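You operate a simulated robot arm through the tools that you are given. There is no shell and no other tool. Be economical: measure what you need, move in short steps, check, and stop when the job is done.

The job below is to be done with a simulated two-armed robot. You get a single attempt, and the scene is never put back.

JOB
Carry the cardboard box with both arms and set it on the wide clear patch of the long bench.

Only the result counts: the job must be done as asked and must still hold three seconds after the hand-in. Knocking over, shifting, dropping, spilling or breaking anything else fails it.

ROBOT AND FRAMES
Two 7-joint arms with two-finger parallel grippers on one trunk, on a base that drives. Base frame: it is fixed to the floor where the robot stands at the start and does not move with it; the origin is under the middle of the robot, x ahead of it, y to its left, z up. Lengths are in cm, angles in degrees, forces in N, time in s.
The left shoulder is at the start at [1.4, 13.8, 122.5], the right one opposite. With the tool pointing down near the work surface each hand reaches from about 10 to 46 cm from the robot's upright axis, wherever it stands, measured 20 degrees to its own side. Places, roughly: wide clear patch of the long bench [-200, 210, 80]. Payload 1.57 kg a hand.
The TCP of each hand is the grasp point between the finger pads, 3 cm short of the fingertips. In the tool frame z runs along the fingers and y along their closing line. The gripper opens to 8 cm. The fingers are 1.7 cm wide and 1.2 cm thick; the gripper's body (4 by 8.2 cm) begins 8 cm behind the TCP.
Orientation is that of the tool frame in the base frame, as a unit quaternion [x, y, z, w]. With the fingers straight down and closing along the base's y, the tool's x points along the base's -x, its y along +y and its z along -z.

CONTROLS
- The arms move only by the tool drive_tool. It takes "left_series", "right_series" or both (then of equal length, played together; a hand with none holds still); each is a list of rows, each a list of 7 numbers: the shift along the tool's x, y, z in cm, then the turn, a rotation vector about the tool's x, y, z in degrees, then the gripper command, from -1 (shut) to 1 (fully open), values between in proportion. In form: [[x, y, z, ax, ay, az, gripper], ...]. A call has 1 to 10 rows; each row shifts and turns the commanded pose from where the row before left it, along the tool's axes as they then stand. Rows are played at 5 a second. More than 5 cm and 8.6 degrees between two rows, or a gripper value outside its range, and nothing of the call is played. Where a pose cannot be reached the arm comes as near as it can. A force on the tool above 40 N (or 10 N above the force at the start of the call, whichever is more), or a blocked arm, ends the call early, and 0.2 s more pass. The fingers move at their own pace (about 4.5 cm/s each) and stop on an object; they squeeze with about 21 N. The grip force told is the motor's: it shows also when the fingers shut on nothing. Time passes only in rows, and 0.2 s behind the last, so rows that do not move let the fingers close. The reply holds the time, the measured pose of the TCP, the force on the tool along the base axes, the opening and the grip force, in the units named above and with some noise, with the torque about the TCP (base axes, N m) and any sound that the robot's microphone picked up.
- Cameras (640 x 400 px; columns grow to the right, rows downward): "scene" is now at [17.94, 1.43, 109.83]; the picture's right is [0.18, -0.98, -0.00], its down [-0.63, -0.11, -0.77] and it looks along [0.76, 0.14, -0.64] (base axes); focal length 214 px, centre (320, 200). "left" rides on the left gripper at [7.2, 0.7, -12.2] in its tool frame; the picture's right is [-0.09, 1.00, 0.00], its down [-0.84, -0.08, -0.54] and it looks along [-0.54, -0.05, 0.84] (tool axes); focal length 238 px, centre (320, 200). "right" rides on the right gripper at [7.2, -0.7, -12.2] in its tool frame; the picture's right is [0.09, 1.00, 0.00], its down [-0.84, 0.08, -0.54] and it looks along [-0.54, 0.05, 0.84] (tool axes); focal length 238 px, centre (320, 200). There is no depth. A picture from a camera that has moved, and an enlarged one, comes with that camera's place and axes in the base frame and with its lens.
- get_image(camera): a new picture of that camera. No time passes.
- slide_trunk(by): slides the trunk up (or, below 0, down) by that many cm; the arms and the scene camera ride with it, the base frame stays. It gives what a move gives, with no picture.
- base_move(legs): drives the robot by 1 to 6 legs, each [ahead, left, turn to the left] in cm, cm and degrees, along the robot's own axes; the way and the turn of a leg run together, so that a leg with both is an arc; at most 150 cm and 180 degrees a leg. The arms and the cameras ride along, it lands a little off, and it stops where it bumps. It gives what a move gives.
- head_to(pan, tilt): turns the head with the scene camera to pan (to the left, within 60 degrees either way) and tilt (down, from -29 to 69), counted from straight ahead of the robot. It gives what a move gives.
- inspect(camera, box): a new picture of the part [left, top, right, bottom] of that camera's present view, enlarged. No time passes.
- hand_in(): hands the job in; it is judged then, once.

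Go step by step. Nothing tells you exact positions but the pictures and the camera data: compare them with the known pose of the tool, close in by small moves and look again before you grip or let go. The budget is 120 turns and 108 pictures, counting those below and the enlarged ones. Unless the task says otherwise, let go and move clear before handing in, and close with one line.

The tools are called after "Emit:" by a JSON object that holds its "method" and its "body". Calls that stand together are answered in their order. drive_tool: Moves the arms, as the interface text tells. Its arguments: {"type":"object","properties":{"left_series":{"type":"array","items":{"type":"array","items":{"type":"number"}}},"right_series":{"type":"array","items":{"type":"array","items":{"type":"number"}}}},"required":[]} The other tools are called the same way: slide_trunk (by) slides the trunk up or down; base_move (legs) drives the base; head_to (pan, tilt) turns the head that bears the scene camera; get_image (camera) takes a picture; inspect (camera, box) takes an enlarged picture of a part of a camera's view; hand_in () hands the job in.

At the start:

```text
time: 0.0
left_position: [21.7, 8.76, 101.78]
left_orientation: [0.014, 1.0, 0.007, -0.005]
left_contact_force: [-24.6, 101.6, -21.8]
left_torque: [-12.98, -4.5, -6.68]
left_opening: 7.98
left_grasp_force: 0.1
right_position: [21.8, -8.52, 94.8]
right_orientation: [-0.001, 1.0, 0.0, -0.004]
right_contact_force: [-0.4, -0.1, -0.3]
right_torque: [0.01, 0.03, -0.01]
right_opening: 7.95
right_grasp_force: 0.1
trunk travel left (down, up): [-60.0, 64.0]
robot x, y, heading: [0.03, -0.09, 0.0]
head pan, tilt: [30.7, 40.8]
```

scene: 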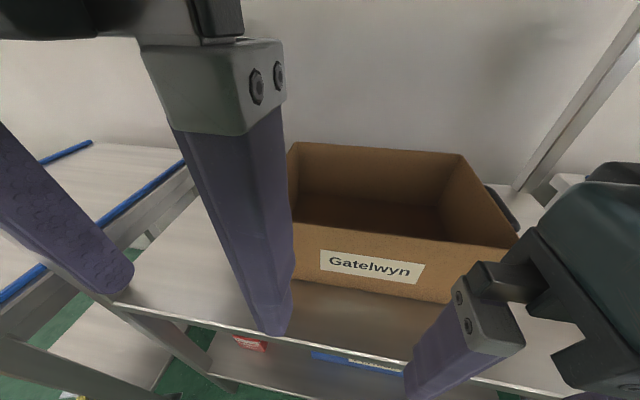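
right: 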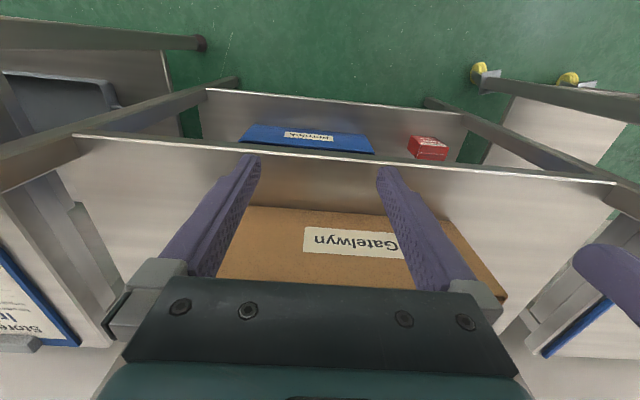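
left: 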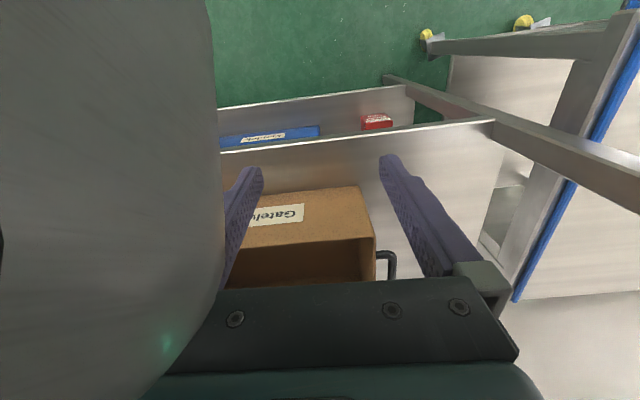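

The left hand reads a force of about 100 N to its left, and its camera shows a grey body close to it, so it seems to be pressed against the other arm. I'll ease it left in small steps first.

Emit:
{"method": "drive_tool", "body": {"left_series": [[0, 1, 0, 0, 0, 0, 1], [0, 1, 0, 0, 0, 0, 1], [0, 1, 0, 0, 0, 0, 1]]}}

```text
time: 0.8
left_position: [22.71, 11.8, 102.01]
left_orientation: [0.012, 1.0, 0.006, -0.001]
left_contact_force: [0.2, -0.5, 0.0]
left_torque: [-0.01, -0.01, -0.07]
left_opening: 8.0
left_grasp_force: 0.0
right_position: [22.56, -8.4, 94.94]
right_orientation: [-0.001, 1.0, 0.0, 0.0]
right_contact_force: [-0.1, -0.6, 0.0]
right_torque: [0.0, -0.01, -0.02]
right_opening: 7.98
right_grasp_force: 0.1
trunk travel left (down, up): [-60.0, 64.0]
robot x, y, heading: [-0.07, -0.29, -0.1]
head pan, tilt: [30.7, 40.8]
```

The contact is gone. Now I'll look at the scene ahead, straight on, and to the sides.

Emit:
{"method": "head_to", "body": {"pan": 0, "tilt": 45}}

Emit:
{"method": "get_image", "body": {"camera": "scene"}}

Emit:
{"method": "get_image", "body": {"camera": "left"}}

Emit:
{"method": "get_image", "body": {"camera": "right"}}

```text
time: 1.8
left_position: [22.45, 11.76, 102.04]
left_orientation: [0.014, 1.0, 0.007, 0.001]
left_contact_force: [0.0, 0.3, -0.7]
left_torque: [-0.02, 0.02, -0.01]
left_opening: 7.99
left_grasp_force: 0.0
right_position: [22.51, -8.38, 94.97]
right_orientation: [-0.001, 1.0, 0.0, -0.001]
right_contact_force: [-1.3, -1.0, 0.6]
right_torque: [-0.02, -0.03, 0.0]
right_opening: 7.99
right_grasp_force: 0.0
trunk travel left (down, up): [-60.0, 64.0]
robot x, y, heading: [-0.25, -0.2, 0.1]
head pan, tilt: [0.0, 45.0]
```

```text
104 pictures are left
camera scene: at [18.34, -0.03, 109.17], right [0.0, -1.0, 0.0], down [-0.71, 0.0, -0.71], along [0.71, 0.0, -0.71], focal length 214 px, centre (320, 200)
```

scene: 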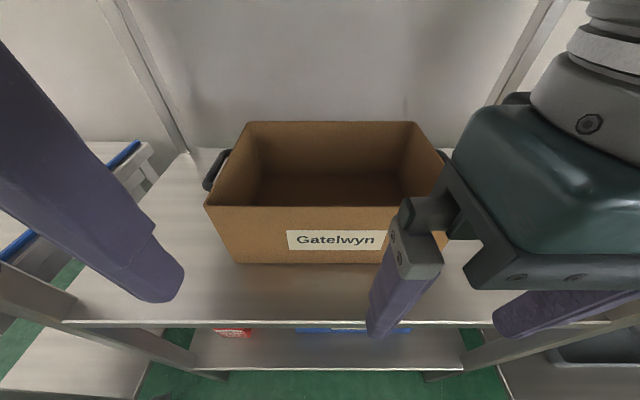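

```text
103 pictures are left
camera left: at [15.26, 12.48, 114.29], right [0.12, 0.99, 0.01], down [0.83, -0.11, 0.54], along [0.54, -0.05, -0.84], focal length 238 px, centre (320, 200)
```

left: 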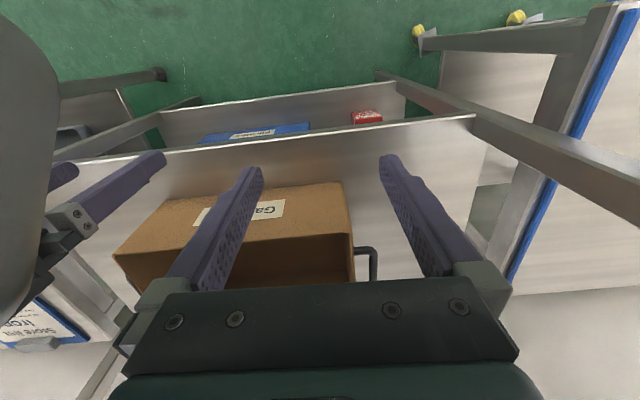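

```text
102 pictures are left
camera right: at [15.45, -9.05, 107.23], right [-0.09, 1.0, 0.0], down [0.84, 0.08, 0.54], along [0.54, 0.05, -0.84], focal length 238 px, centre (320, 200)
```

right: 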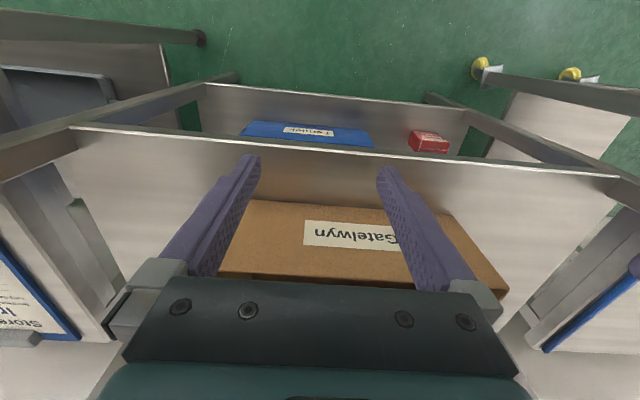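

The box is a tray with a bar handle on each short side. I put it at roughly x 37–61, y −19…15, rim z≈89, on a shelf at z≈72. Before planning the drive I'll look around.

Emit:
{"method": "head_to", "body": {"pan": 0, "tilt": 5}}

Emit:
{"method": "get_image", "body": {"camera": "scene"}}

Emit:
{"method": "head_to", "body": {"pan": 60, "tilt": 20}}

Emit:
{"method": "get_image", "body": {"camera": "scene"}}

Emit:
{"method": "head_to", "body": {"pan": -60, "tilt": 20}}

Emit:
{"method": "get_image", "body": {"camera": "scene"}}

```text
time: 2.8
left_position: [22.61, 11.89, 101.93]
left_orientation: [0.014, 1.0, 0.006, 0.0]
left_contact_force: [-0.2, -0.9, -0.6]
left_torque: [0.02, 0.01, -0.01]
left_opening: 7.98
left_grasp_force: 0.1
right_position: [22.4, -8.41, 94.8]
right_orientation: [-0.002, 1.0, 0.001, -0.001]
right_contact_force: [0.6, 0.1, 0.1]
right_torque: [0.0, 0.0, 0.01]
right_opening: 8.01
right_grasp_force: 0.0
trunk travel left (down, up): [-60.0, 64.0]
robot x, y, heading: [0.12, -0.24, 0.0]
head pan, tilt: [0.0, 5.0]
```

```text
101 pictures are left
camera scene: at [19.4, -0.04, 115.46], right [0.0, -1.0, 0.0], down [-0.09, 0.0, -1.0], along [1.0, 0.0, -0.09], focal length 214 px, centre (320, 200)
```

scene: 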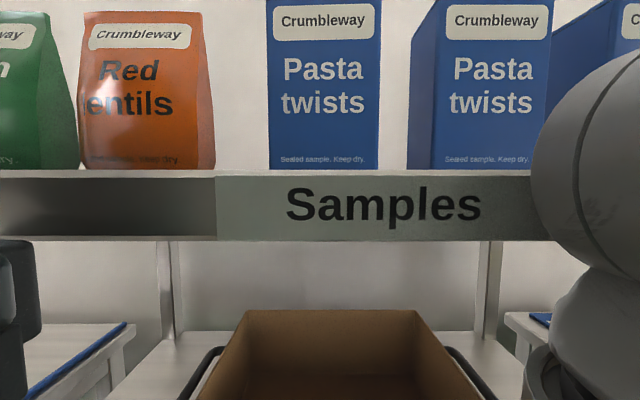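

```text
time: 4.1
left_position: [22.43, 11.75, 102.09]
left_orientation: [0.014, 1.0, 0.007, -0.001]
left_contact_force: [-0.4, 0.2, -0.5]
left_torque: [-0.01, 0.01, -0.04]
left_opening: 8.02
left_grasp_force: 0.2
right_position: [22.69, -8.46, 94.95]
right_orientation: [-0.001, 1.0, 0.0, 0.0]
right_contact_force: [-0.4, 0.6, -0.2]
right_torque: [-0.03, 0.01, -0.02]
right_opening: 7.99
right_grasp_force: 0.1
trunk travel left (down, up): [-60.0, 64.0]
robot x, y, heading: [-0.16, 0.0, -0.1]
head pan, tilt: [60.0, 20.0]
```

```text
100 pictures are left
camera scene: at [14.87, 8.02, 113.04], right [0.87, -0.5, 0.0], down [-0.17, -0.3, -0.94], along [0.47, 0.81, -0.34], focal length 214 px, centre (320, 200)
```

scene: 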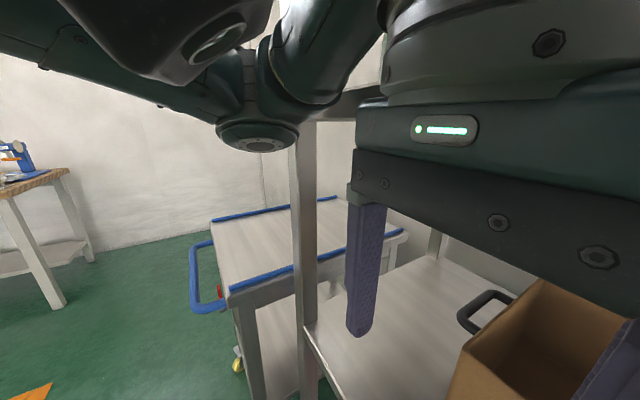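

```text
time: 6.1
left_position: [22.46, 11.93, 102.02]
left_orientation: [0.014, 1.0, 0.006, 0.001]
left_contact_force: [0.2, -0.1, -0.3]
left_torque: [0.0, -0.01, 0.0]
left_opening: 7.98
left_grasp_force: 0.0
right_position: [22.53, -8.53, 94.95]
right_orientation: [-0.001, 1.0, 0.0, 0.001]
right_contact_force: [0.4, -0.3, 0.2]
right_torque: [0.0, 0.0, 0.02]
right_opening: 8.01
right_grasp_force: 0.1
trunk travel left (down, up): [-60.0, 64.0]
robot x, y, heading: [0.33, -0.14, 0.2]
head pan, tilt: [-60.0, 20.0]
```

```text
99 pictures are left
camera scene: at [14.87, -8.1, 113.04], right [-0.87, -0.5, 0.0], down [-0.17, 0.3, -0.94], along [0.47, -0.81, -0.34], focal length 214 px, centre (320, 200)
```

scene: 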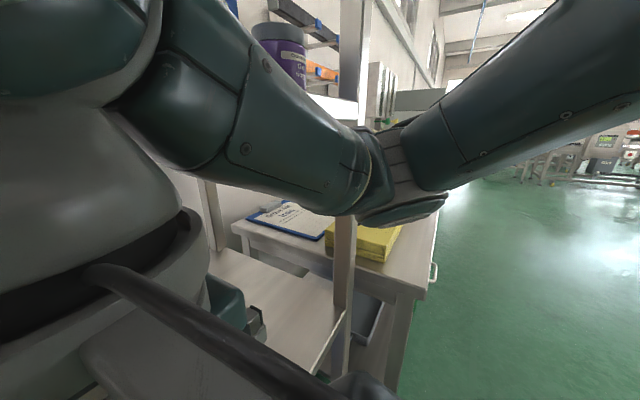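

There's a "Samples" shelf overhead at about z 113, so the hands must go in tilted rather than straight down. First I'll move both hands outward and pitch them about 45° (fingers forward and down), which also clears the view.

Emit:
{"method": "drive_tool", "body": {"left_series": [[0, 3, 0, 0, -7.5, 0, 1], [0, 3, 0, 0, -7.5, 0, 1], [0, 3, 0, 0, -7.5, 0, 1], [0, 3, 0, 0, -7.5, 0, 1], [0, 0, 0, 0, -7.5, 0, 1], [0, 0, 0, 0, -7.5, 0, 1]], "right_series": [[0, -4, 0, 0, -7.5, 0, 1], [0, -4, 0, 0, -7.5, 0, 1], [0, -4, 0, 0, -7.5, 0, 1], [0, -4, 0, 0, -7.5, 0, 1], [0, -2, 0, 0, -7.5, 0, 1], [0, 0, 0, 0, -7.5, 0, 1]]}}

Emit:
{"method": "head_to", "body": {"pan": 0, "tilt": 35}}

Emit:
{"method": "get_image", "body": {"camera": "scene"}}

```text
time: 6.8
left_position: [25.73, 16.56, 101.82]
left_orientation: [0.026, 0.992, 0.0, 0.121]
left_contact_force: [-14.6, -7.7, -1.9]
left_torque: [0.79, -1.59, 0.1]
left_opening: 8.0
left_grasp_force: 0.1
left hand out of reach, approached as far as the arm can: row 1, 2, 3
right_position: [24.29, -15.82, 94.03]
right_orientation: [0.0, 0.992, 0.0, 0.129]
right_contact_force: [-0.1, 0.2, -0.5]
right_torque: [-0.01, 0.0, -0.02]
right_opening: 7.98
right_grasp_force: 0.0
right hand out of reach, approached as far as the arm can: row 2, 3
trunk travel left (down, up): [-60.0, 64.0]
robot x, y, heading: [0.1, 0.36, -0.1]
head pan, tilt: [-60.0, 20.0]
stopped in row 3 (left hand): the force on the tool passed its limit at 56 N (the readings are from after the stop); the commanded pose is now the measured one
```

```text
time: 8.1
left_position: [25.79, 16.56, 101.69]
left_orientation: [0.023, 0.992, 0.001, 0.122]
left_contact_force: [-18.7, -8.8, -4.0]
left_torque: [0.91, -2.11, 0.13]
left_opening: 7.99
left_grasp_force: 0.0
right_position: [24.28, -15.95, 94.06]
right_orientation: [0.0, 0.992, -0.001, 0.129]
right_contact_force: [0.0, -0.1, 0.7]
right_torque: [0.01, 0.02, -0.01]
right_opening: 8.0
right_grasp_force: 0.0
trunk travel left (down, up): [-60.0, 64.0]
robot x, y, heading: [-0.06, -0.49, 0.1]
head pan, tilt: [0.0, 35.0]
```

```text
98 pictures are left
camera scene: at [18.75, -0.17, 110.59], right [0.0, -1.0, 0.0], down [-0.58, 0.0, -0.82], along [0.82, 0.0, -0.58], focal length 214 px, centre (320, 200)
```

scene: 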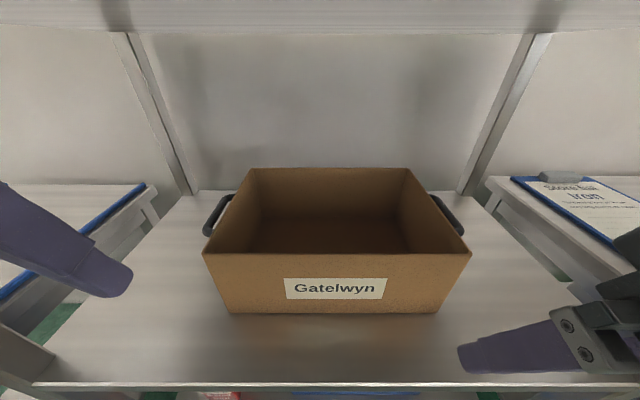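

The left arm brushed something in front, most likely the upper shelf's front edge. I'll back off 30 cm and set up the hands in free space.

Emit:
{"method": "base_move", "body": {"legs": [[-30, 0, 0]]}}

Emit:
{"method": "head_to", "body": {"pan": 0, "tilt": 15}}

Emit:
{"method": "get_image", "body": {"camera": "scene"}}

```text
time: 10.1
left_position: [-3.14, 16.99, 101.94]
left_orientation: [0.018, 0.992, 0.002, 0.125]
left_contact_force: [1.0, 0.1, -0.6]
left_torque: [0.03, -0.02, -0.02]
left_opening: 7.97
left_grasp_force: 0.1
right_position: [-4.5, -15.75, 94.18]
right_orientation: [-0.004, 0.991, 0.001, 0.13]
right_contact_force: [0.0, 0.0, -0.2]
right_torque: [0.0, 0.02, -0.01]
right_opening: 7.99
right_grasp_force: 0.0
trunk travel left (down, up): [-60.0, 64.0]
robot x, y, heading: [-29.32, -0.28, 0.7]
head pan, tilt: [0.0, 35.0]
```

```text
time: 10.9
left_position: [-3.27, 16.88, 101.9]
left_orientation: [0.017, 0.992, 0.002, 0.125]
left_contact_force: [0.0, 0.0, -0.5]
left_torque: [0.02, 0.0, 0.0]
left_opening: 8.0
left_grasp_force: 0.1
right_position: [-4.36, -15.74, 94.2]
right_orientation: [-0.004, 0.991, 0.001, 0.131]
right_contact_force: [1.0, -0.8, 0.7]
right_torque: [-0.01, 0.0, -0.01]
right_opening: 8.0
right_grasp_force: 0.1
trunk travel left (down, up): [-60.0, 64.0]
robot x, y, heading: [-29.2, 0.05, 0.4]
head pan, tilt: [0.0, 15.0]
```

```text
97 pictures are left
camera scene: at [-9.55, -0.01, 113.84], right [0.01, -1.0, 0.0], down [-0.26, 0.0, -0.97], along [0.97, 0.01, -0.26], focal length 214 px, centre (320, 200)
```

scene: 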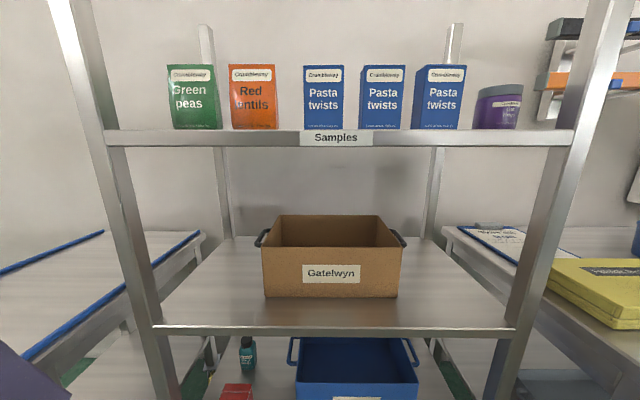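

The upper shelf's front edge is at x≈28, underside z≈113, with front posts at y≈+37 and −43. I'll lower the trunk and pitch the hands here in free space.

Emit:
{"method": "slide_trunk", "body": {"by": -12}}

Emit:
{"method": "drive_tool", "body": {"left_series": [[-3.9, 1, 1, 0, -6, 0, 1], [-3.7, 1, 1.4, 0, -6, 0, 1], [-3.6, 1, 1.8, 0, -6, 0, 1], [-3.35, 1, 2.2, 0, -6, 0, 1], [-3.1, 1, 2.5, 0, -6, 0, 1]], "right_series": [[-3.9, -1, 1, 0, -6, 0, 1], [-3.7, -1, 1.4, 0, -6, 0, 1], [-3.6, -1, 1.8, 0, -6, 0, 1], [-3.35, -1, 2.2, 0, -6, 0, 1], [-3.1, -1, 2.5, 0, -6, 0, 1]]}}

Emit:
{"method": "get_image", "body": {"camera": "scene"}}

```text
time: 12.4
left_position: [-3.31, 16.85, 90.04]
left_orientation: [0.017, 0.992, 0.002, 0.125]
left_contact_force: [-0.3, 1.2, 0.5]
left_torque: [-0.01, 0.02, 0.0]
left_opening: 8.02
left_grasp_force: 0.0
right_position: [-4.35, -15.81, 82.25]
right_orientation: [-0.004, 0.991, 0.001, 0.13]
right_contact_force: [0.5, -0.3, -0.3]
right_torque: [-0.02, -0.01, 0.01]
right_opening: 7.98
right_grasp_force: 0.2
trunk travel left (down, up): [-48.0, 76.0]
robot x, y, heading: [-29.49, -0.42, 0.6]
head pan, tilt: [0.0, 15.0]
```

```text
time: 13.6
left_position: [17.23, 21.26, 89.65]
left_orientation: [0.018, 0.926, -0.002, 0.378]
left_contact_force: [-0.3, -1.0, -0.4]
left_torque: [-0.02, -0.01, -0.01]
left_opening: 8.0
left_grasp_force: 0.0
right_position: [15.75, -20.63, 82.21]
right_orientation: [-0.006, 0.924, 0.002, 0.383]
right_contact_force: [-0.7, -0.2, -1.0]
right_torque: [-0.01, 0.03, -0.01]
right_opening: 7.99
right_grasp_force: 0.0
trunk travel left (down, up): [-48.0, 76.0]
robot x, y, heading: [-29.32, 0.05, 0.7]
head pan, tilt: [0.0, 15.0]
```

```text
96 pictures are left
camera scene: at [-9.5, -0.01, 101.86], right [0.01, -1.0, 0.0], down [-0.26, 0.0, -0.97], along [0.97, 0.01, -0.26], focal length 214 px, centre (320, 200)
```

scene: 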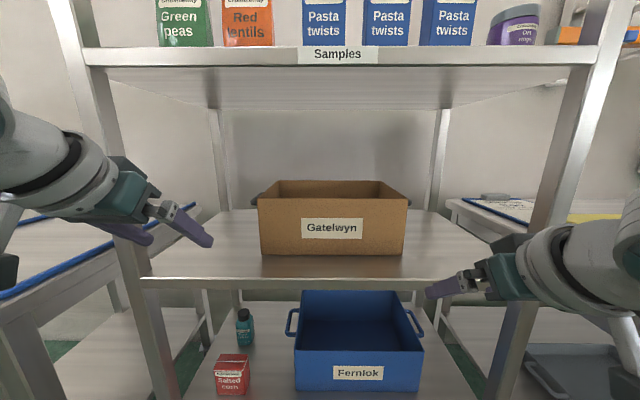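

Both hands reach the 45° pitch about 46 cm ahead of the robot. Now a close look at the handles.

Emit:
{"method": "inspect", "body": {"camera": "scene", "box": [240, 160, 430, 270]}}

Emit:
{"method": "get_image", "body": {"camera": "left"}}

Emit:
{"method": "get_image", "body": {"camera": "right"}}

```text
3.37 times, centred on (335, 215) of scene
camera zoom: at [-9.5, -0.01, 101.86], right [0.01, -1.0, 0.0], down [-0.26, 0.0, -0.97], along [0.97, 0.01, -0.26], focal length 722 px, centre (270, 150)
```

zoom: 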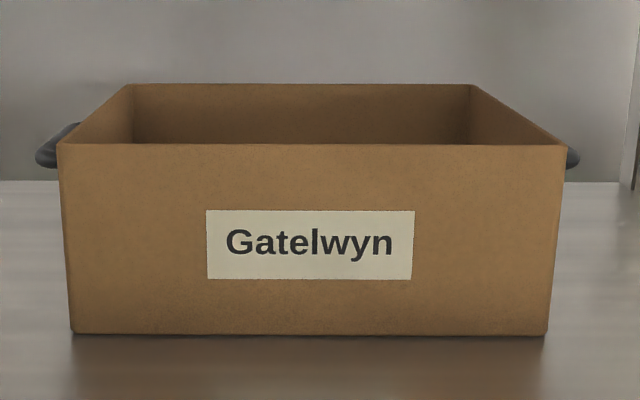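

```text
94 pictures are left
camera left: at [3.53, 22.42, 93.45], right [0.1, 0.99, 0.07], down [0.22, -0.09, 0.97], along [0.97, -0.08, -0.22], focal length 238 px, centre (320, 200)
```

left: 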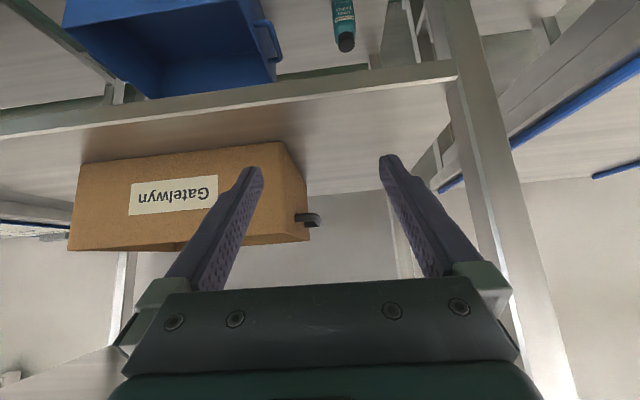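

```text
93 pictures are left
camera right: at [2.17, -21.3, 85.78], right [-0.07, 1.0, -0.07], down [0.21, 0.08, 0.98], along [0.98, 0.06, -0.21], focal length 238 px, centre (320, 200)
```

right: 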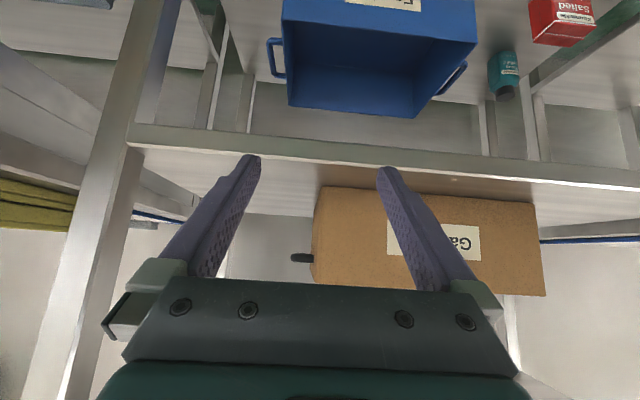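

The handles are horizontal loops: bar about 1.2 cm thick, gap about 2.4 cm, bars at y≈18.1 and −23, z≈86. I'll set the finger opening to about 2.6 cm and line the hands up with the bars at z≈91.5.

Emit:
{"method": "drive_tool", "body": {"left_series": [[-0.47, -1.05, -0.47, 0, 0, 0, -0.35], [-0.47, -1.05, -0.47, 0, 0, 0, -0.35], [-0.47, -1.05, -0.47, 0, 0, 0, -0.35], [0, 0, 0, 0, 0, 0, -0.35]], "right_series": [[-2.57, -0.8, -1.87, 0, 0, 0, -0.35], [-2.57, -0.8, -1.87, 0, 0, 0, -0.35], [-2.57, -0.8, -1.87, 0, 0, 0, -0.35], [0, 0, 0, 0, 0, 0, -0.35]]}}

Emit:
{"method": "base_move", "body": {"legs": [[12, 0, -0.5]]}}

Emit:
{"method": "get_image", "body": {"camera": "scene"}}

Emit:
{"method": "get_image", "body": {"camera": "left"}}

Emit:
{"method": "get_image", "body": {"camera": "right"}}

```text
time: 14.6
left_position: [16.9, 17.97, 91.72]
left_orientation: [0.017, 0.926, -0.003, 0.377]
left_contact_force: [-1.0, 0.3, -0.5]
left_torque: [0.01, -0.02, -0.01]
left_opening: 2.59
left_grasp_force: 0.2
right_position: [17.34, -22.73, 91.69]
right_orientation: [-0.004, 0.924, 0.002, 0.382]
right_contact_force: [-1.2, -0.3, -0.1]
right_torque: [-0.02, 0.0, -0.03]
right_opening: 2.61
right_grasp_force: 0.1
trunk travel left (down, up): [-48.0, 76.0]
robot x, y, heading: [-29.28, -0.17, 0.4]
head pan, tilt: [0.0, 15.0]
```

```text
time: 15.9
left_position: [28.96, 17.78, 91.79]
left_orientation: [0.021, 0.926, -0.004, 0.377]
left_contact_force: [-0.6, 0.7, -0.2]
left_torque: [0.02, -0.01, 0.0]
left_opening: 2.6
left_grasp_force: 0.2
right_position: [29.13, -23.11, 91.72]
right_orientation: [-0.002, 0.924, 0.001, 0.383]
right_contact_force: [0.6, -0.2, 0.4]
right_torque: [0.01, 0.02, 0.01]
right_opening: 2.62
right_grasp_force: 0.0
trunk travel left (down, up): [-48.0, 76.0]
robot x, y, heading: [-17.03, -0.15, 0.3]
head pan, tilt: [0.0, 15.0]
```

```text
92 pictures are left
camera scene: at [2.4, -0.05, 101.86], right [0.0, -1.0, 0.0], down [-0.26, 0.0, -0.97], along [0.97, 0.0, -0.26], focal length 214 px, centre (320, 200)
```

scene: 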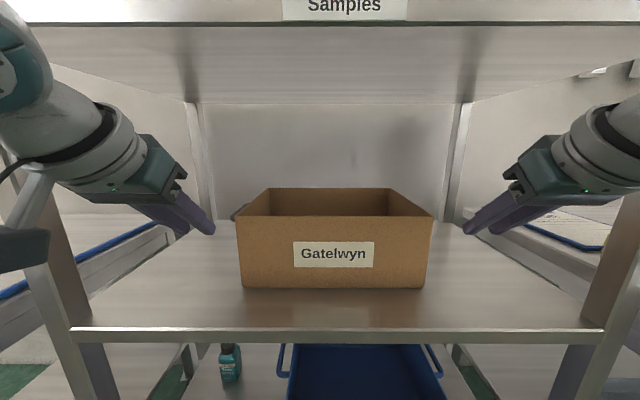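

```text
91 pictures are left
camera left: at [15.2, 18.91, 95.57], right [0.11, 0.99, 0.07], down [0.22, -0.09, 0.97], along [0.97, -0.09, -0.23], focal length 238 px, centre (320, 200)
```

left: 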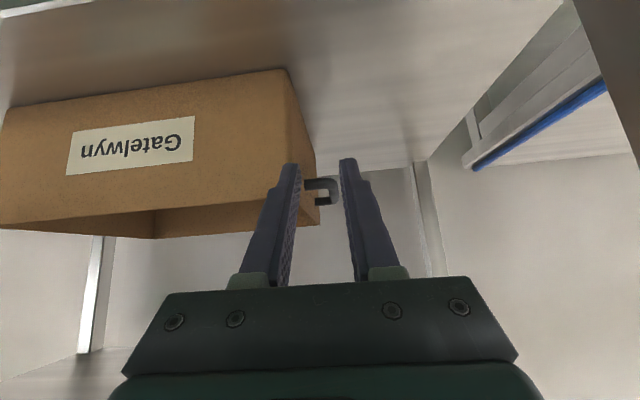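

```text
90 pictures are left
camera right: at [15.51, -23.69, 95.36], right [-0.07, 1.0, -0.06], down [0.21, 0.08, 0.97], along [0.98, 0.05, -0.21], focal length 238 px, centre (320, 200)
```

right: 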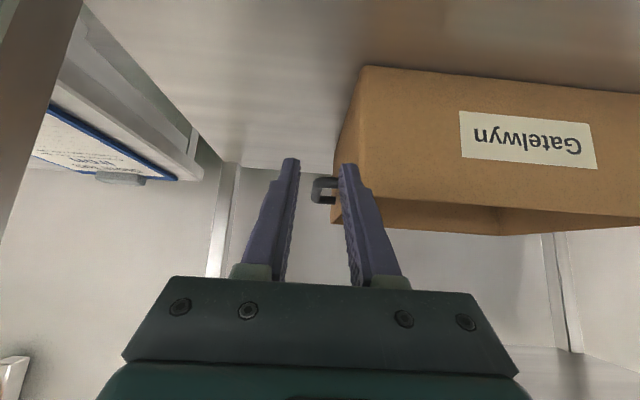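

The view is clear and the wrists have room below the upper shelf. I'll zoom in on both handles to fix the bars' y.

Emit:
{"method": "inspect", "body": {"camera": "left", "box": [260, 150, 380, 225]}}

Emit:
{"method": "inspect", "body": {"camera": "right", "box": [260, 150, 380, 225]}}

```text
5.33 times, centred on (320, 188) of left
camera zoom: at [15.2, 18.91, 95.57], right [0.11, 0.99, 0.07], down [0.22, -0.09, 0.97], along [0.97, -0.09, -0.23], focal length 1271 px, centre (320, 267)
```

zoom: 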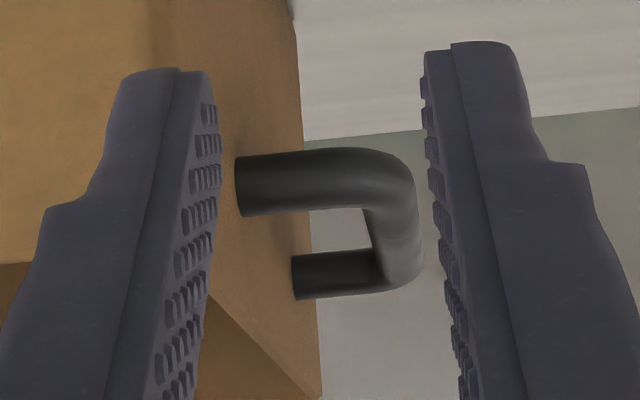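

```text
5.33 times, centred on (320, 188) of right
camera zoom: at [15.51, -23.69, 95.36], right [-0.07, 1.0, -0.06], down [0.21, 0.08, 0.97], along [0.98, 0.05, -0.21], focal length 1271 px, centre (320, 267)
```

zoom: 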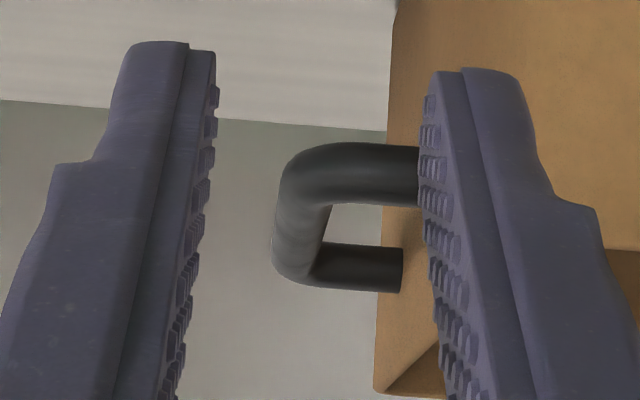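

Left bar: y≈17.9, x 44.5–53.8, z≈86.8, and the left hand is already in line. The right bar is at y≈−22.5, so that hand shifts +0.6; then I drive forward 16 cm.

Emit:
{"method": "drive_tool", "body": {"left_series": [[0, 0.1, 0, 0, 0, 0, -0.2], [0, 0, 0, 0, 0, 0, -0.2]], "right_series": [[0, 0.6, 0, 0, 0, 0, -0.2], [0, 0, 0, 0, 0, 0, -0.2]]}}

Emit:
{"method": "base_move", "body": {"legs": [[16, 0, 0]]}}

Emit:
{"method": "get_image", "body": {"camera": "scene"}}

Emit:
{"method": "inspect", "body": {"camera": "left", "box": [200, 130, 440, 280]}}

Emit:
{"method": "inspect", "body": {"camera": "right", "box": [200, 130, 440, 280]}}

```text
time: 16.5
left_position: [28.81, 17.74, 91.74]
left_orientation: [0.02, 0.926, -0.004, 0.376]
left_contact_force: [0.0, -0.4, -0.5]
left_torque: [0.01, 0.01, 0.01]
left_opening: 3.19
left_grasp_force: 0.0
right_position: [28.97, -22.46, 91.7]
right_orientation: [-0.001, 0.924, 0.001, 0.382]
right_contact_force: [-0.1, -0.7, 0.9]
right_torque: [-0.03, 0.01, 0.02]
right_opening: 3.22
right_grasp_force: 0.1
trunk travel left (down, up): [-48.0, 76.0]
robot x, y, heading: [-17.12, 0.2, 0.1]
head pan, tilt: [0.0, 15.0]
```

```text
time: 17.9
left_position: [44.74, 17.54, 91.75]
left_orientation: [0.023, 0.926, -0.004, 0.377]
left_contact_force: [-0.1, -0.1, 0.4]
left_torque: [0.02, 0.04, -0.03]
left_opening: 3.21
left_grasp_force: 0.1
right_position: [44.76, -22.66, 91.77]
right_orientation: [0.0, 0.924, 0.001, 0.382]
right_contact_force: [0.6, -0.2, 0.3]
right_torque: [-0.01, 0.04, -0.02]
right_opening: 3.21
right_grasp_force: 0.0
trunk travel left (down, up): [-48.0, 76.0]
robot x, y, heading: [-1.49, -0.38, 0.1]
head pan, tilt: [0.0, 15.0]
```

```text
87 pictures are left
camera scene: at [18.14, -0.11, 101.86], right [0.0, -1.0, 0.0], down [-0.26, 0.0, -0.97], along [0.97, 0.0, -0.26], focal length 214 px, centre (320, 200)
```

scene: 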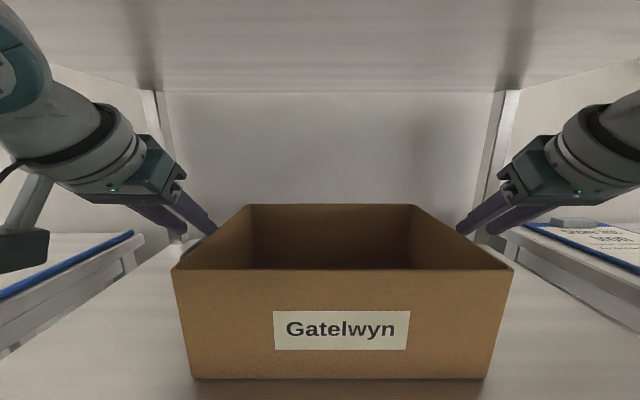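

```text
2.67 times, centred on (320, 205) of left
camera zoom: at [31.0, 18.84, 95.53], right [0.11, 0.99, 0.07], down [0.22, -0.1, 0.97], along [0.97, -0.09, -0.23], focal length 636 px, centre (320, 187)
```

zoom: 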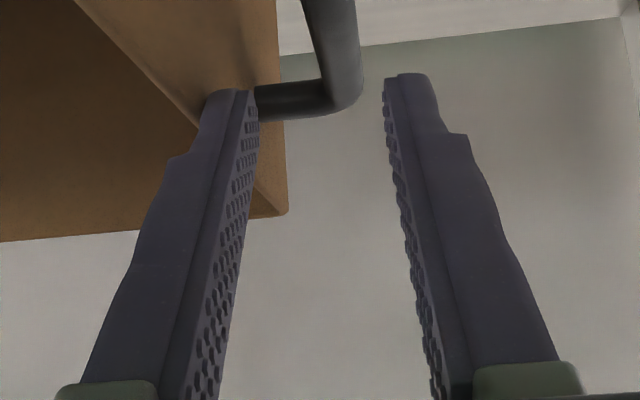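

```text
2.67 times, centred on (320, 205) of right
camera zoom: at [31.1, -23.17, 95.34], right [-0.06, 1.0, -0.06], down [0.21, 0.08, 0.97], along [0.98, 0.05, -0.21], focal length 636 px, centre (320, 187)
```

zoom: 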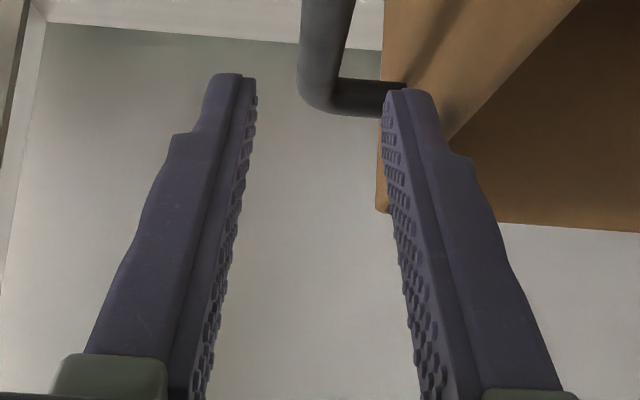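

Bars measure y≈17.95 and −22.3, so both hands need +0.4 in y. I'll extend the arms 4.4 cm forward above the bars and look again.

Emit:
{"method": "drive_tool", "body": {"left_series": [[-0.8, 0.4, 0.8, 0, 0, 0, -0.2], [-1.15, 0, 1.15, 0, 0, 0, -0.2], [-1.15, 0, 1.15, 0, 0, 0, -0.2], [0, 0, 0, 0, 0, 0, -0.2]], "right_series": [[-0.8, 0.4, 0.8, 0, 0, 0, -0.2], [-1.15, 0, 1.15, 0, 0, 0, -0.2], [-1.15, 0, 1.15, 0, 0, 0, -0.2], [0, 0, 0, 0, 0, 0, -0.2]]}}

Emit:
{"method": "inspect", "body": {"camera": "left", "box": [200, 130, 440, 280]}}

Emit:
{"method": "inspect", "body": {"camera": "right", "box": [200, 130, 440, 280]}}

```text
time: 18.9
left_position: [49.27, 17.78, 91.59]
left_orientation: [0.022, 0.926, -0.004, 0.377]
left_contact_force: [-0.1, -0.2, -0.6]
left_torque: [0.01, -0.01, 0.01]
left_opening: 3.2
left_grasp_force: 0.1
right_position: [49.02, -22.26, 91.72]
right_orientation: [0.0, 0.924, 0.0, 0.382]
right_contact_force: [1.0, 0.1, -0.1]
right_torque: [0.01, 0.01, 0.0]
right_opening: 3.18
right_grasp_force: 0.0
trunk travel left (down, up): [-48.0, 76.0]
robot x, y, heading: [-1.57, -0.19, 0.0]
head pan, tilt: [0.0, 15.0]
```

```text
2.67 times, centred on (320, 205) of left
camera zoom: at [35.49, 19.03, 95.52], right [0.11, 0.99, 0.07], down [0.22, -0.1, 0.97], along [0.97, -0.09, -0.23], focal length 636 px, centre (320, 187)
```

zoom: 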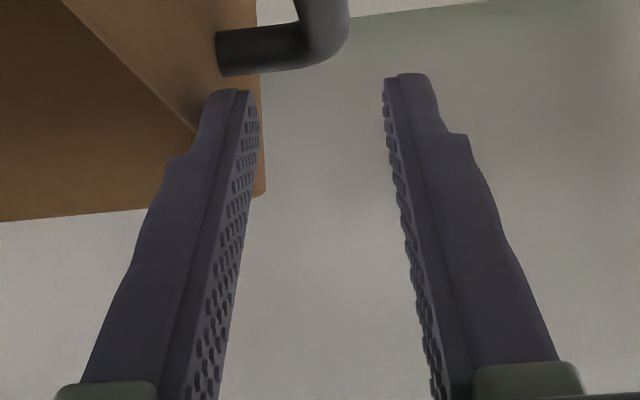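

```text
2.67 times, centred on (320, 205) of right
camera zoom: at [35.45, -22.78, 95.37], right [-0.06, 1.0, -0.06], down [0.21, 0.08, 0.97], along [0.98, 0.05, -0.21], focal length 636 px, centre (320, 187)
```

zoom: 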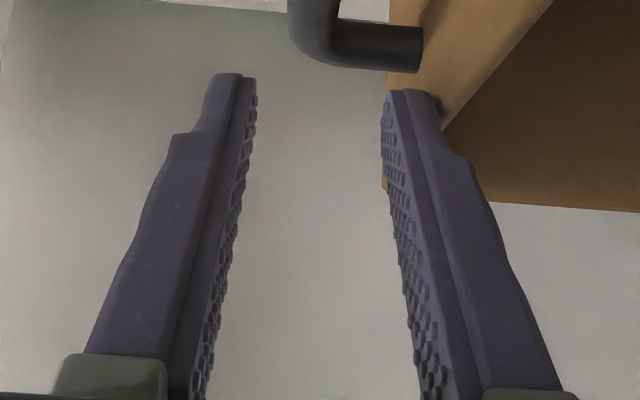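

Alignment is good. I'll narrow the opening to 2.6 cm and descend 2.9 cm so the tips go either side of the bars, then look.

Emit:
{"method": "drive_tool", "body": {"left_series": [[0, 0.15, 0, 0, 0, 0, -0.35], [0.7, 0, 0.7, 0, 0, 0, -0.35], [0.7, 0, 0.7, 0, 0, 0, -0.35], [0.65, 0, 0.65, 0, 0, 0, -0.35]], "right_series": [[0, 0, 0, 0, 0, 0, -0.35], [0.7, 0, 0.7, 0, 0, 0, -0.35], [0.7, 0, 0.7, 0, 0, 0, -0.35], [0.65, 0, 0.65, 0, 0, 0, -0.35]]}}

Emit:
{"method": "inspect", "body": {"camera": "left", "box": [200, 130, 440, 280]}}

Emit:
{"method": "inspect", "body": {"camera": "right", "box": [200, 130, 440, 280]}}

Emit:
{"method": "get_image", "body": {"camera": "scene"}}

```text
time: 19.9
left_position: [49.09, 18.05, 88.67]
left_orientation: [0.021, 0.926, -0.004, 0.377]
left_contact_force: [-0.2, 0.3, 0.5]
left_torque: [0.02, -0.02, 0.0]
left_opening: 2.6
left_grasp_force: 0.1
right_position: [49.15, -22.39, 88.72]
right_orientation: [0.0, 0.924, 0.001, 0.383]
right_contact_force: [0.5, -0.4, -0.3]
right_torque: [0.01, 0.0, 0.0]
right_opening: 2.57
right_grasp_force: 0.0
trunk travel left (down, up): [-48.0, 76.0]
robot x, y, heading: [-1.3, 0.2, 0.1]
head pan, tilt: [0.0, 15.0]
```

```text
2.67 times, centred on (320, 205) of left
camera zoom: at [35.34, 19.29, 92.48], right [0.11, 0.99, 0.07], down [0.22, -0.1, 0.97], along [0.97, -0.09, -0.23], focal length 636 px, centre (320, 187)
```

zoom: 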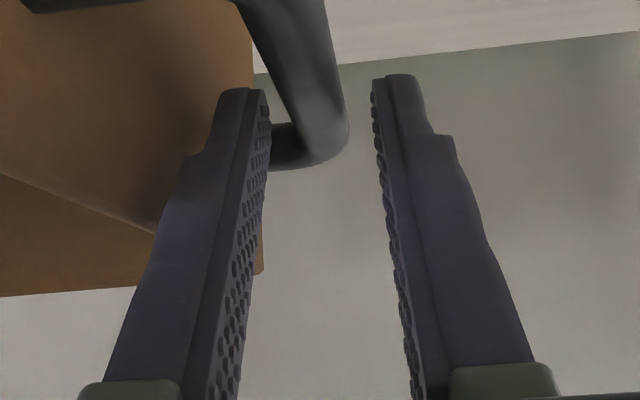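

```text
2.67 times, centred on (320, 205) of right
camera zoom: at [35.53, -22.95, 92.36], right [-0.06, 1.0, -0.06], down [0.21, 0.08, 0.97], along [0.98, 0.05, -0.21], focal length 636 px, centre (320, 187)
```

zoom: 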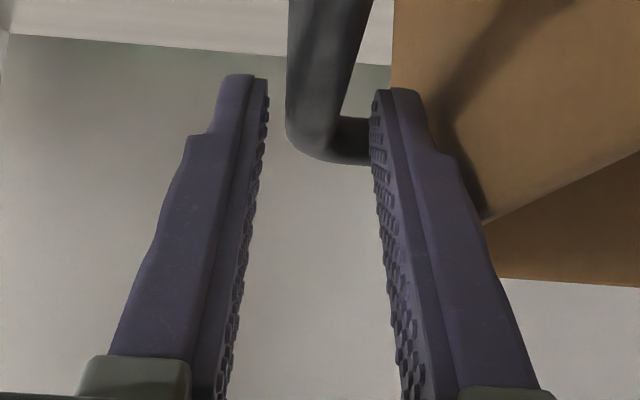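

```text
80 pictures are left
camera scene: at [18.1, -0.11, 101.85], right [0.0, -1.0, 0.0], down [-0.26, 0.0, -0.97], along [0.97, 0.0, -0.26], focal length 214 px, centre (320, 200)
```

scene: 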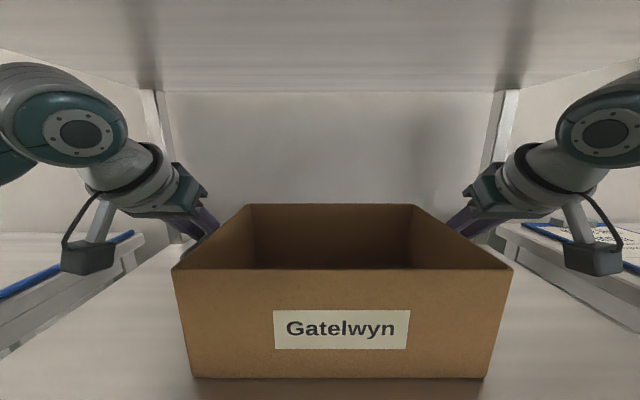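

The bars (y≈17.9 and −22.3) sit between the fingers, and the wrists clear the upper shelf. I'll descend the last 1.4 cm and close.

Emit:
{"method": "drive_tool", "body": {"left_series": [[0.5, -0.1, 0.5, 0, 0, 0, -0.35], [0.5, 0, 0.5, 0, 0, 0, -0.35], [0, 0, 0, 0, 0, 0, -0.7], [0, 0, 0, 0, 0, 0, -1], [0, 0, 0, 0, 0, 0, -1], [0, 0, 0, 0, 0, 0, -1]], "right_series": [[0.5, 0.1, 0.5, 0, 0, 0, -0.35], [0.5, 0, 0.5, 0, 0, 0, -0.35], [0, 0, 0, 0, 0, 0, -0.7], [0, 0, 0, 0, 0, 0, -1], [0, 0, 0, 0, 0, 0, -1], [0, 0, 0, 0, 0, 0, -1]]}}

Emit:
{"method": "inspect", "body": {"camera": "left", "box": [200, 130, 440, 280]}}

Emit:
{"method": "inspect", "body": {"camera": "right", "box": [200, 130, 440, 280]}}

```text
time: 21.3
left_position: [49.18, 17.98, 87.29]
left_orientation: [0.022, 0.926, -0.005, 0.376]
left_contact_force: [2.6, 5.0, -0.4]
left_torque: [0.01, -0.18, 0.56]
left_opening: 1.39
left_grasp_force: 21.3
right_position: [49.12, -22.34, 87.47]
right_orientation: [0.001, 0.924, -0.001, 0.382]
right_contact_force: [-3.6, -5.8, -0.6]
right_torque: [-0.05, -0.01, 0.52]
right_opening: 1.38
right_grasp_force: 20.8
trunk travel left (down, up): [-48.0, 76.0]
robot x, y, heading: [-1.47, -0.28, 0.2]
head pan, tilt: [0.0, 15.0]
```

```text
2.67 times, centred on (320, 205) of left
camera zoom: at [35.43, 19.2, 91.09], right [0.11, 0.99, 0.07], down [0.22, -0.1, 0.97], along [0.97, -0.09, -0.23], focal length 636 px, centre (320, 187)
```

zoom: 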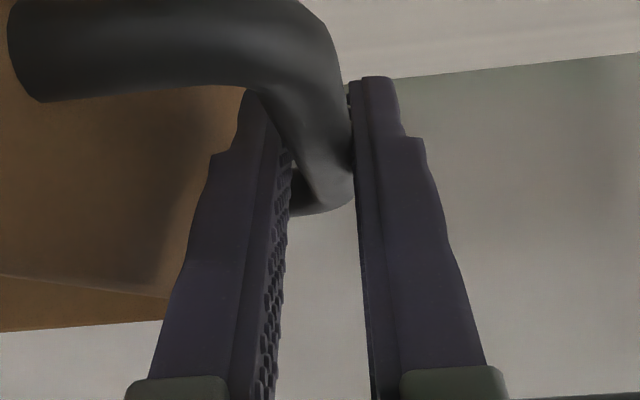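

```text
2.67 times, centred on (320, 205) of right
camera zoom: at [35.53, -22.91, 91.07], right [-0.06, 1.0, -0.07], down [0.21, 0.08, 0.97], along [0.98, 0.05, -0.21], focal length 636 px, centre (320, 187)
```

zoom: 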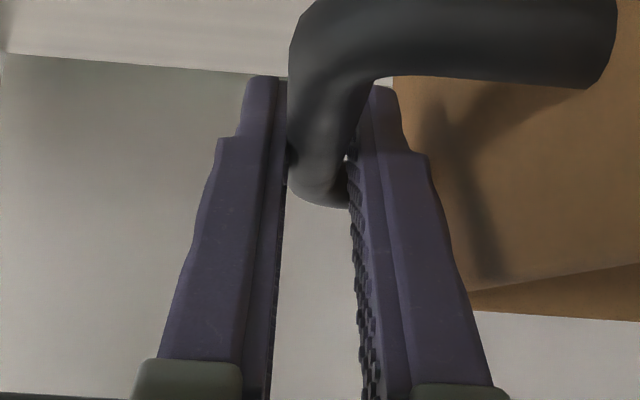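

Both hands hold the bars (opening 1.39 cm, about 21 N). I'll lift a little with the trunk to test.

Emit:
{"method": "slide_trunk", "body": {"by": 1}}

Emit:
{"method": "slide_trunk", "body": {"by": 2}}

Emit:
{"method": "get_image", "body": {"camera": "scene"}}

```text
time: 21.9
left_position: [49.1, 17.77, 88.18]
left_orientation: [0.025, 0.926, -0.007, 0.377]
left_contact_force: [0.2, -0.3, -0.3]
left_torque: [0.01, -0.02, 0.03]
left_opening: 1.94
left_grasp_force: 0.1
right_position: [49.27, -22.09, 88.54]
right_orientation: [0.0, 0.924, 0.003, 0.382]
right_contact_force: [0.2, 0.4, -0.2]
right_torque: [0.02, 0.03, 0.03]
right_opening: 1.92
right_grasp_force: 0.1
trunk travel left (down, up): [-49.0, 75.0]
robot x, y, heading: [-1.34, -0.11, -0.1]
head pan, tilt: [0.0, 15.0]
```

```text
time: 22.5
left_position: [49.15, 18.11, 90.22]
left_orientation: [0.022, 0.926, -0.003, 0.376]
left_contact_force: [2.1, 6.8, -2.4]
left_torque: [0.1, 0.04, 0.59]
left_opening: 1.41
left_grasp_force: 20.8
right_position: [49.06, -22.3, 90.37]
right_orientation: [0.002, 0.925, -0.002, 0.381]
right_contact_force: [-2.2, -6.0, -2.5]
right_torque: [-0.12, -0.09, 0.42]
right_opening: 1.34
right_grasp_force: 21.2
trunk travel left (down, up): [-51.0, 73.0]
robot x, y, heading: [-1.35, 0.11, 0.1]
head pan, tilt: [0.0, 15.0]
```

```text
77 pictures are left
camera scene: at [18.06, -0.11, 104.84], right [0.0, -1.0, 0.0], down [-0.26, 0.0, -0.97], along [0.97, 0.0, -0.26], focal length 214 px, centre (320, 200)
```

scene: 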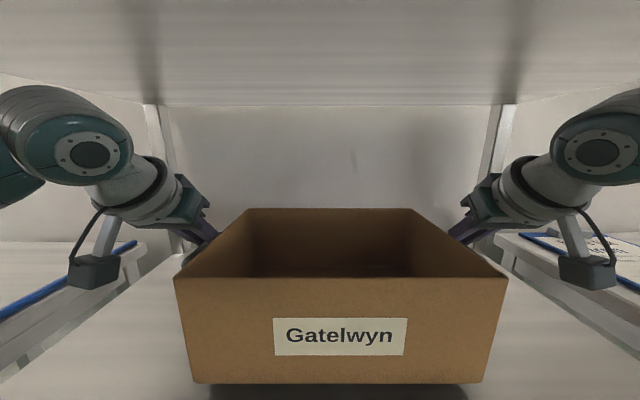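

During the first slide both grippers read 1.94 cm and no force, then gripped again on the second. I need to see how the bars sit now and whether the grip stays closed before going anywhere.

Emit:
{"method": "drive_tool", "body": {"left_series": [[0, 0, 0, 0, 0, 0, -1], [0, 0, 0, 0, 0, 0, -1], [0, 0, 0, 0, 0, 0, -1]], "right_series": [[0, 0, 0, 0, 0, 0, -1], [0, 0, 0, 0, 0, 0, -1], [0, 0, 0, 0, 0, 0, -1]]}}

Emit:
{"method": "get_image", "body": {"camera": "left"}}

Emit:
{"method": "get_image", "body": {"camera": "right"}}

Emit:
{"method": "inspect", "body": {"camera": "scene", "box": [160, 340, 520, 400]}}

```text
time: 23.3
left_position: [49.18, 18.0, 90.18]
left_orientation: [0.022, 0.926, -0.004, 0.376]
left_contact_force: [2.8, 9.6, -2.3]
left_torque: [0.16, -0.15, 0.67]
left_opening: 1.4
left_grasp_force: 21.2
right_position: [48.96, -22.33, 90.49]
right_orientation: [0.001, 0.924, 0.0, 0.382]
right_contact_force: [-2.2, -9.6, -1.8]
right_torque: [-0.18, 0.09, 0.36]
right_opening: 1.36
right_grasp_force: 20.8
trunk travel left (down, up): [-51.0, 73.0]
robot x, y, heading: [-0.96, -0.28, 0.1]
head pan, tilt: [0.0, 15.0]
```

```text
76 pictures are left
camera left: at [35.39, 19.22, 94.09], right [0.11, 0.99, 0.07], down [0.22, -0.1, 0.97], along [0.97, -0.09, -0.23], focal length 238 px, centre (320, 200)
```

left: 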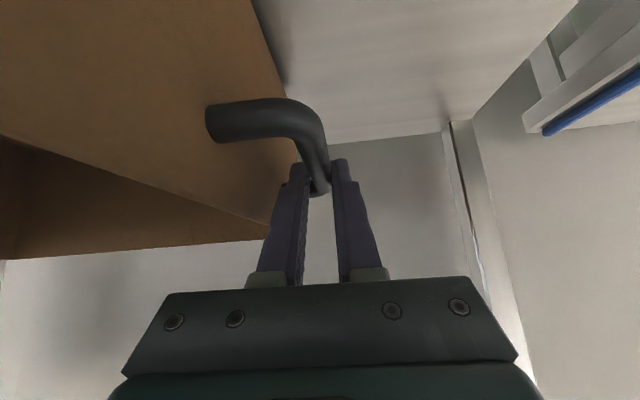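

```text
75 pictures are left
camera right: at [35.5, -22.89, 94.06], right [-0.06, 1.0, -0.07], down [0.21, 0.08, 0.97], along [0.98, 0.05, -0.21], focal length 238 px, centre (320, 200)
```

right: 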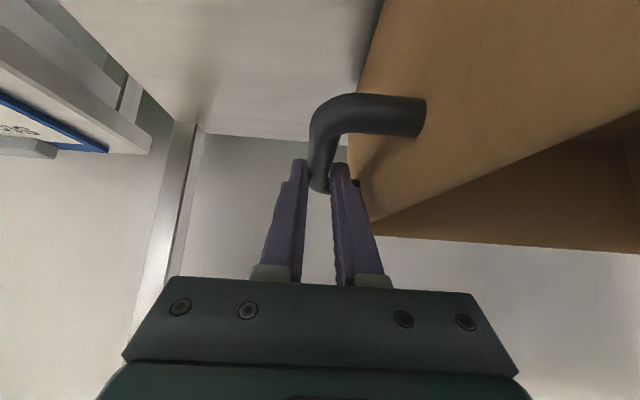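

```text
1.78 times, centred on (340, 370) of scene
camera zoom: at [18.07, -0.11, 104.84], right [0.0, -1.0, 0.0], down [-0.26, 0.0, -0.97], along [0.97, 0.0, -0.26], focal length 381 px, centre (284, -102)
```

zoom: 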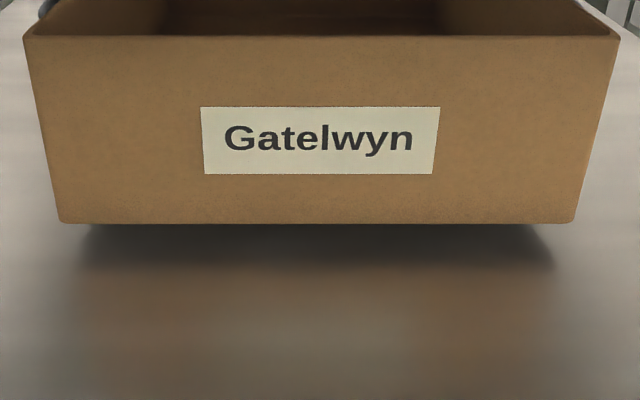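

The box hangs about 2 cm up, but the bars sit close to the fingertips because of that momentary release. I'll set it back down, regrip deeper and watch the grip again.

Emit:
{"method": "slide_trunk", "body": {"by": -1}}

Emit:
{"method": "slide_trunk", "body": {"by": -1}}

Emit:
{"method": "slide_trunk", "body": {"by": -0.6}}

```text
time: 23.9
left_position: [49.26, 18.03, 89.31]
left_orientation: [0.021, 0.926, -0.002, 0.376]
left_contact_force: [2.0, 11.5, -2.3]
left_torque: [0.16, -0.1, 0.66]
left_opening: 1.43
left_grasp_force: 20.9
right_position: [49.15, -22.28, 89.47]
right_orientation: [0.0, 0.924, 0.0, 0.382]
right_contact_force: [-2.0, -12.7, -3.0]
right_torque: [-0.16, 0.11, 0.31]
right_opening: 1.37
right_grasp_force: 21.7
trunk travel left (down, up): [-50.0, 74.0]
robot x, y, heading: [-1.29, -0.13, -0.1]
head pan, tilt: [0.0, 15.0]
```

```text
time: 24.5
left_position: [49.25, 18.0, 88.28]
left_orientation: [0.022, 0.926, -0.004, 0.377]
left_contact_force: [1.9, 14.0, -0.2]
left_torque: [0.15, -0.24, 0.7]
left_opening: 1.38
left_grasp_force: 21.0
right_position: [49.17, -22.31, 88.55]
right_orientation: [0.002, 0.924, -0.001, 0.383]
right_contact_force: [-3.3, -13.1, 0.9]
right_torque: [-0.2, -0.25, 0.3]
right_opening: 1.34
right_grasp_force: 20.8
trunk travel left (down, up): [-49.0, 75.0]
robot x, y, heading: [-1.4, -0.22, -0.3]
head pan, tilt: [0.0, 15.0]
```

```text
time: 25.0
left_position: [49.49, 18.06, 88.17]
left_orientation: [0.022, 0.924, -0.003, 0.381]
left_contact_force: [-3.9, 15.2, 18.9]
left_torque: [0.23, -0.3, 0.68]
left_opening: 1.44
left_grasp_force: 20.8
right_position: [49.47, -22.3, 88.29]
right_orientation: [0.001, 0.922, -0.001, 0.387]
right_contact_force: [-5.7, -14.8, 19.0]
right_torque: [-0.22, -0.13, 0.29]
right_opening: 1.4
right_grasp_force: 21.3
trunk travel left (down, up): [-48.4, 75.6]
robot x, y, heading: [-1.25, -0.03, 0.3]
head pan, tilt: [0.0, 15.0]
```

It's back on the shelf. I'll open slightly, go about 1 cm deeper and grip again.

Emit:
{"method": "drive_tool", "body": {"left_series": [[0, 0, 0, 0, 0, 0, -0.35], [0, 0, 0, 0, 0, 0, -0.35], [0.4, 0, 0.4, 0, 0, 0, -0.35], [0.4, 0, 0.4, 0, 0, 0, -0.35], [0, 0, 0, 0, 0, 0, -0.35]], "right_series": [[0, 0, 0, 0, 0, 0, -0.35], [0, 0, 0, 0, 0, 0, -0.35], [0.4, 0, 0.4, 0, 0, 0, -0.35], [0.4, 0, 0.4, 0, 0, 0, -0.35], [0, 0, 0, 0, 0, 0, -0.35]]}}

Emit:
{"method": "inspect", "body": {"camera": "left", "box": [200, 80, 440, 230]}}

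Emit:
{"method": "inspect", "body": {"camera": "right", "box": [200, 80, 440, 230]}}

```text
time: 26.2
left_position: [49.03, 17.91, 86.38]
left_orientation: [0.023, 0.926, -0.005, 0.376]
left_contact_force: [-0.3, -0.4, -0.1]
left_torque: [-0.02, 0.01, 0.04]
left_opening: 2.6
left_grasp_force: 0.0
right_position: [49.24, -22.22, 86.76]
right_orientation: [0.001, 0.924, 0.0, 0.382]
right_contact_force: [-0.4, 0.1, -0.1]
right_torque: [0.01, -0.01, -0.01]
right_opening: 2.61
right_grasp_force: 0.0
trunk travel left (down, up): [-48.4, 75.6]
robot x, y, heading: [-1.46, -0.08, -0.1]
head pan, tilt: [0.0, 15.0]
```

```text
2.67 times, centred on (320, 155) of left
camera zoom: at [35.35, 19.15, 90.22], right [0.11, 0.99, 0.07], down [0.22, -0.1, 0.97], along [0.97, -0.09, -0.23], focal length 636 px, centre (320, 320)
```

zoom: 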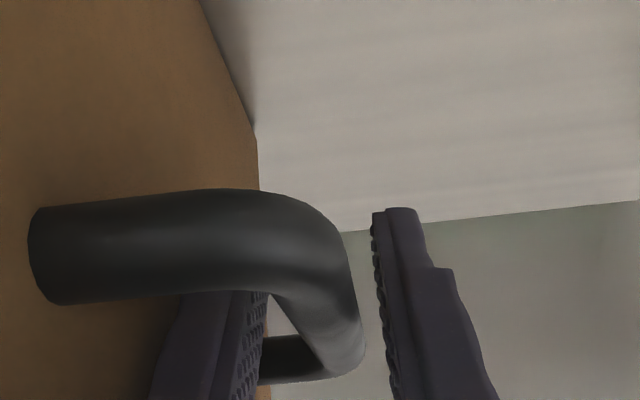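

```text
2.67 times, centred on (320, 155) of right
camera zoom: at [35.51, -22.81, 90.44], right [-0.06, 1.0, -0.06], down [0.21, 0.08, 0.97], along [0.98, 0.05, -0.21], focal length 636 px, centre (320, 320)
```

zoom: 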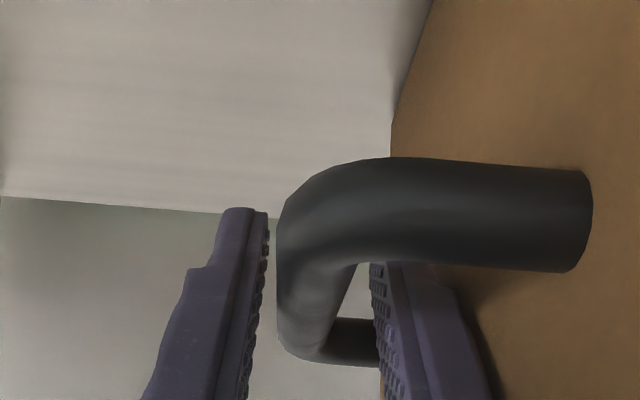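

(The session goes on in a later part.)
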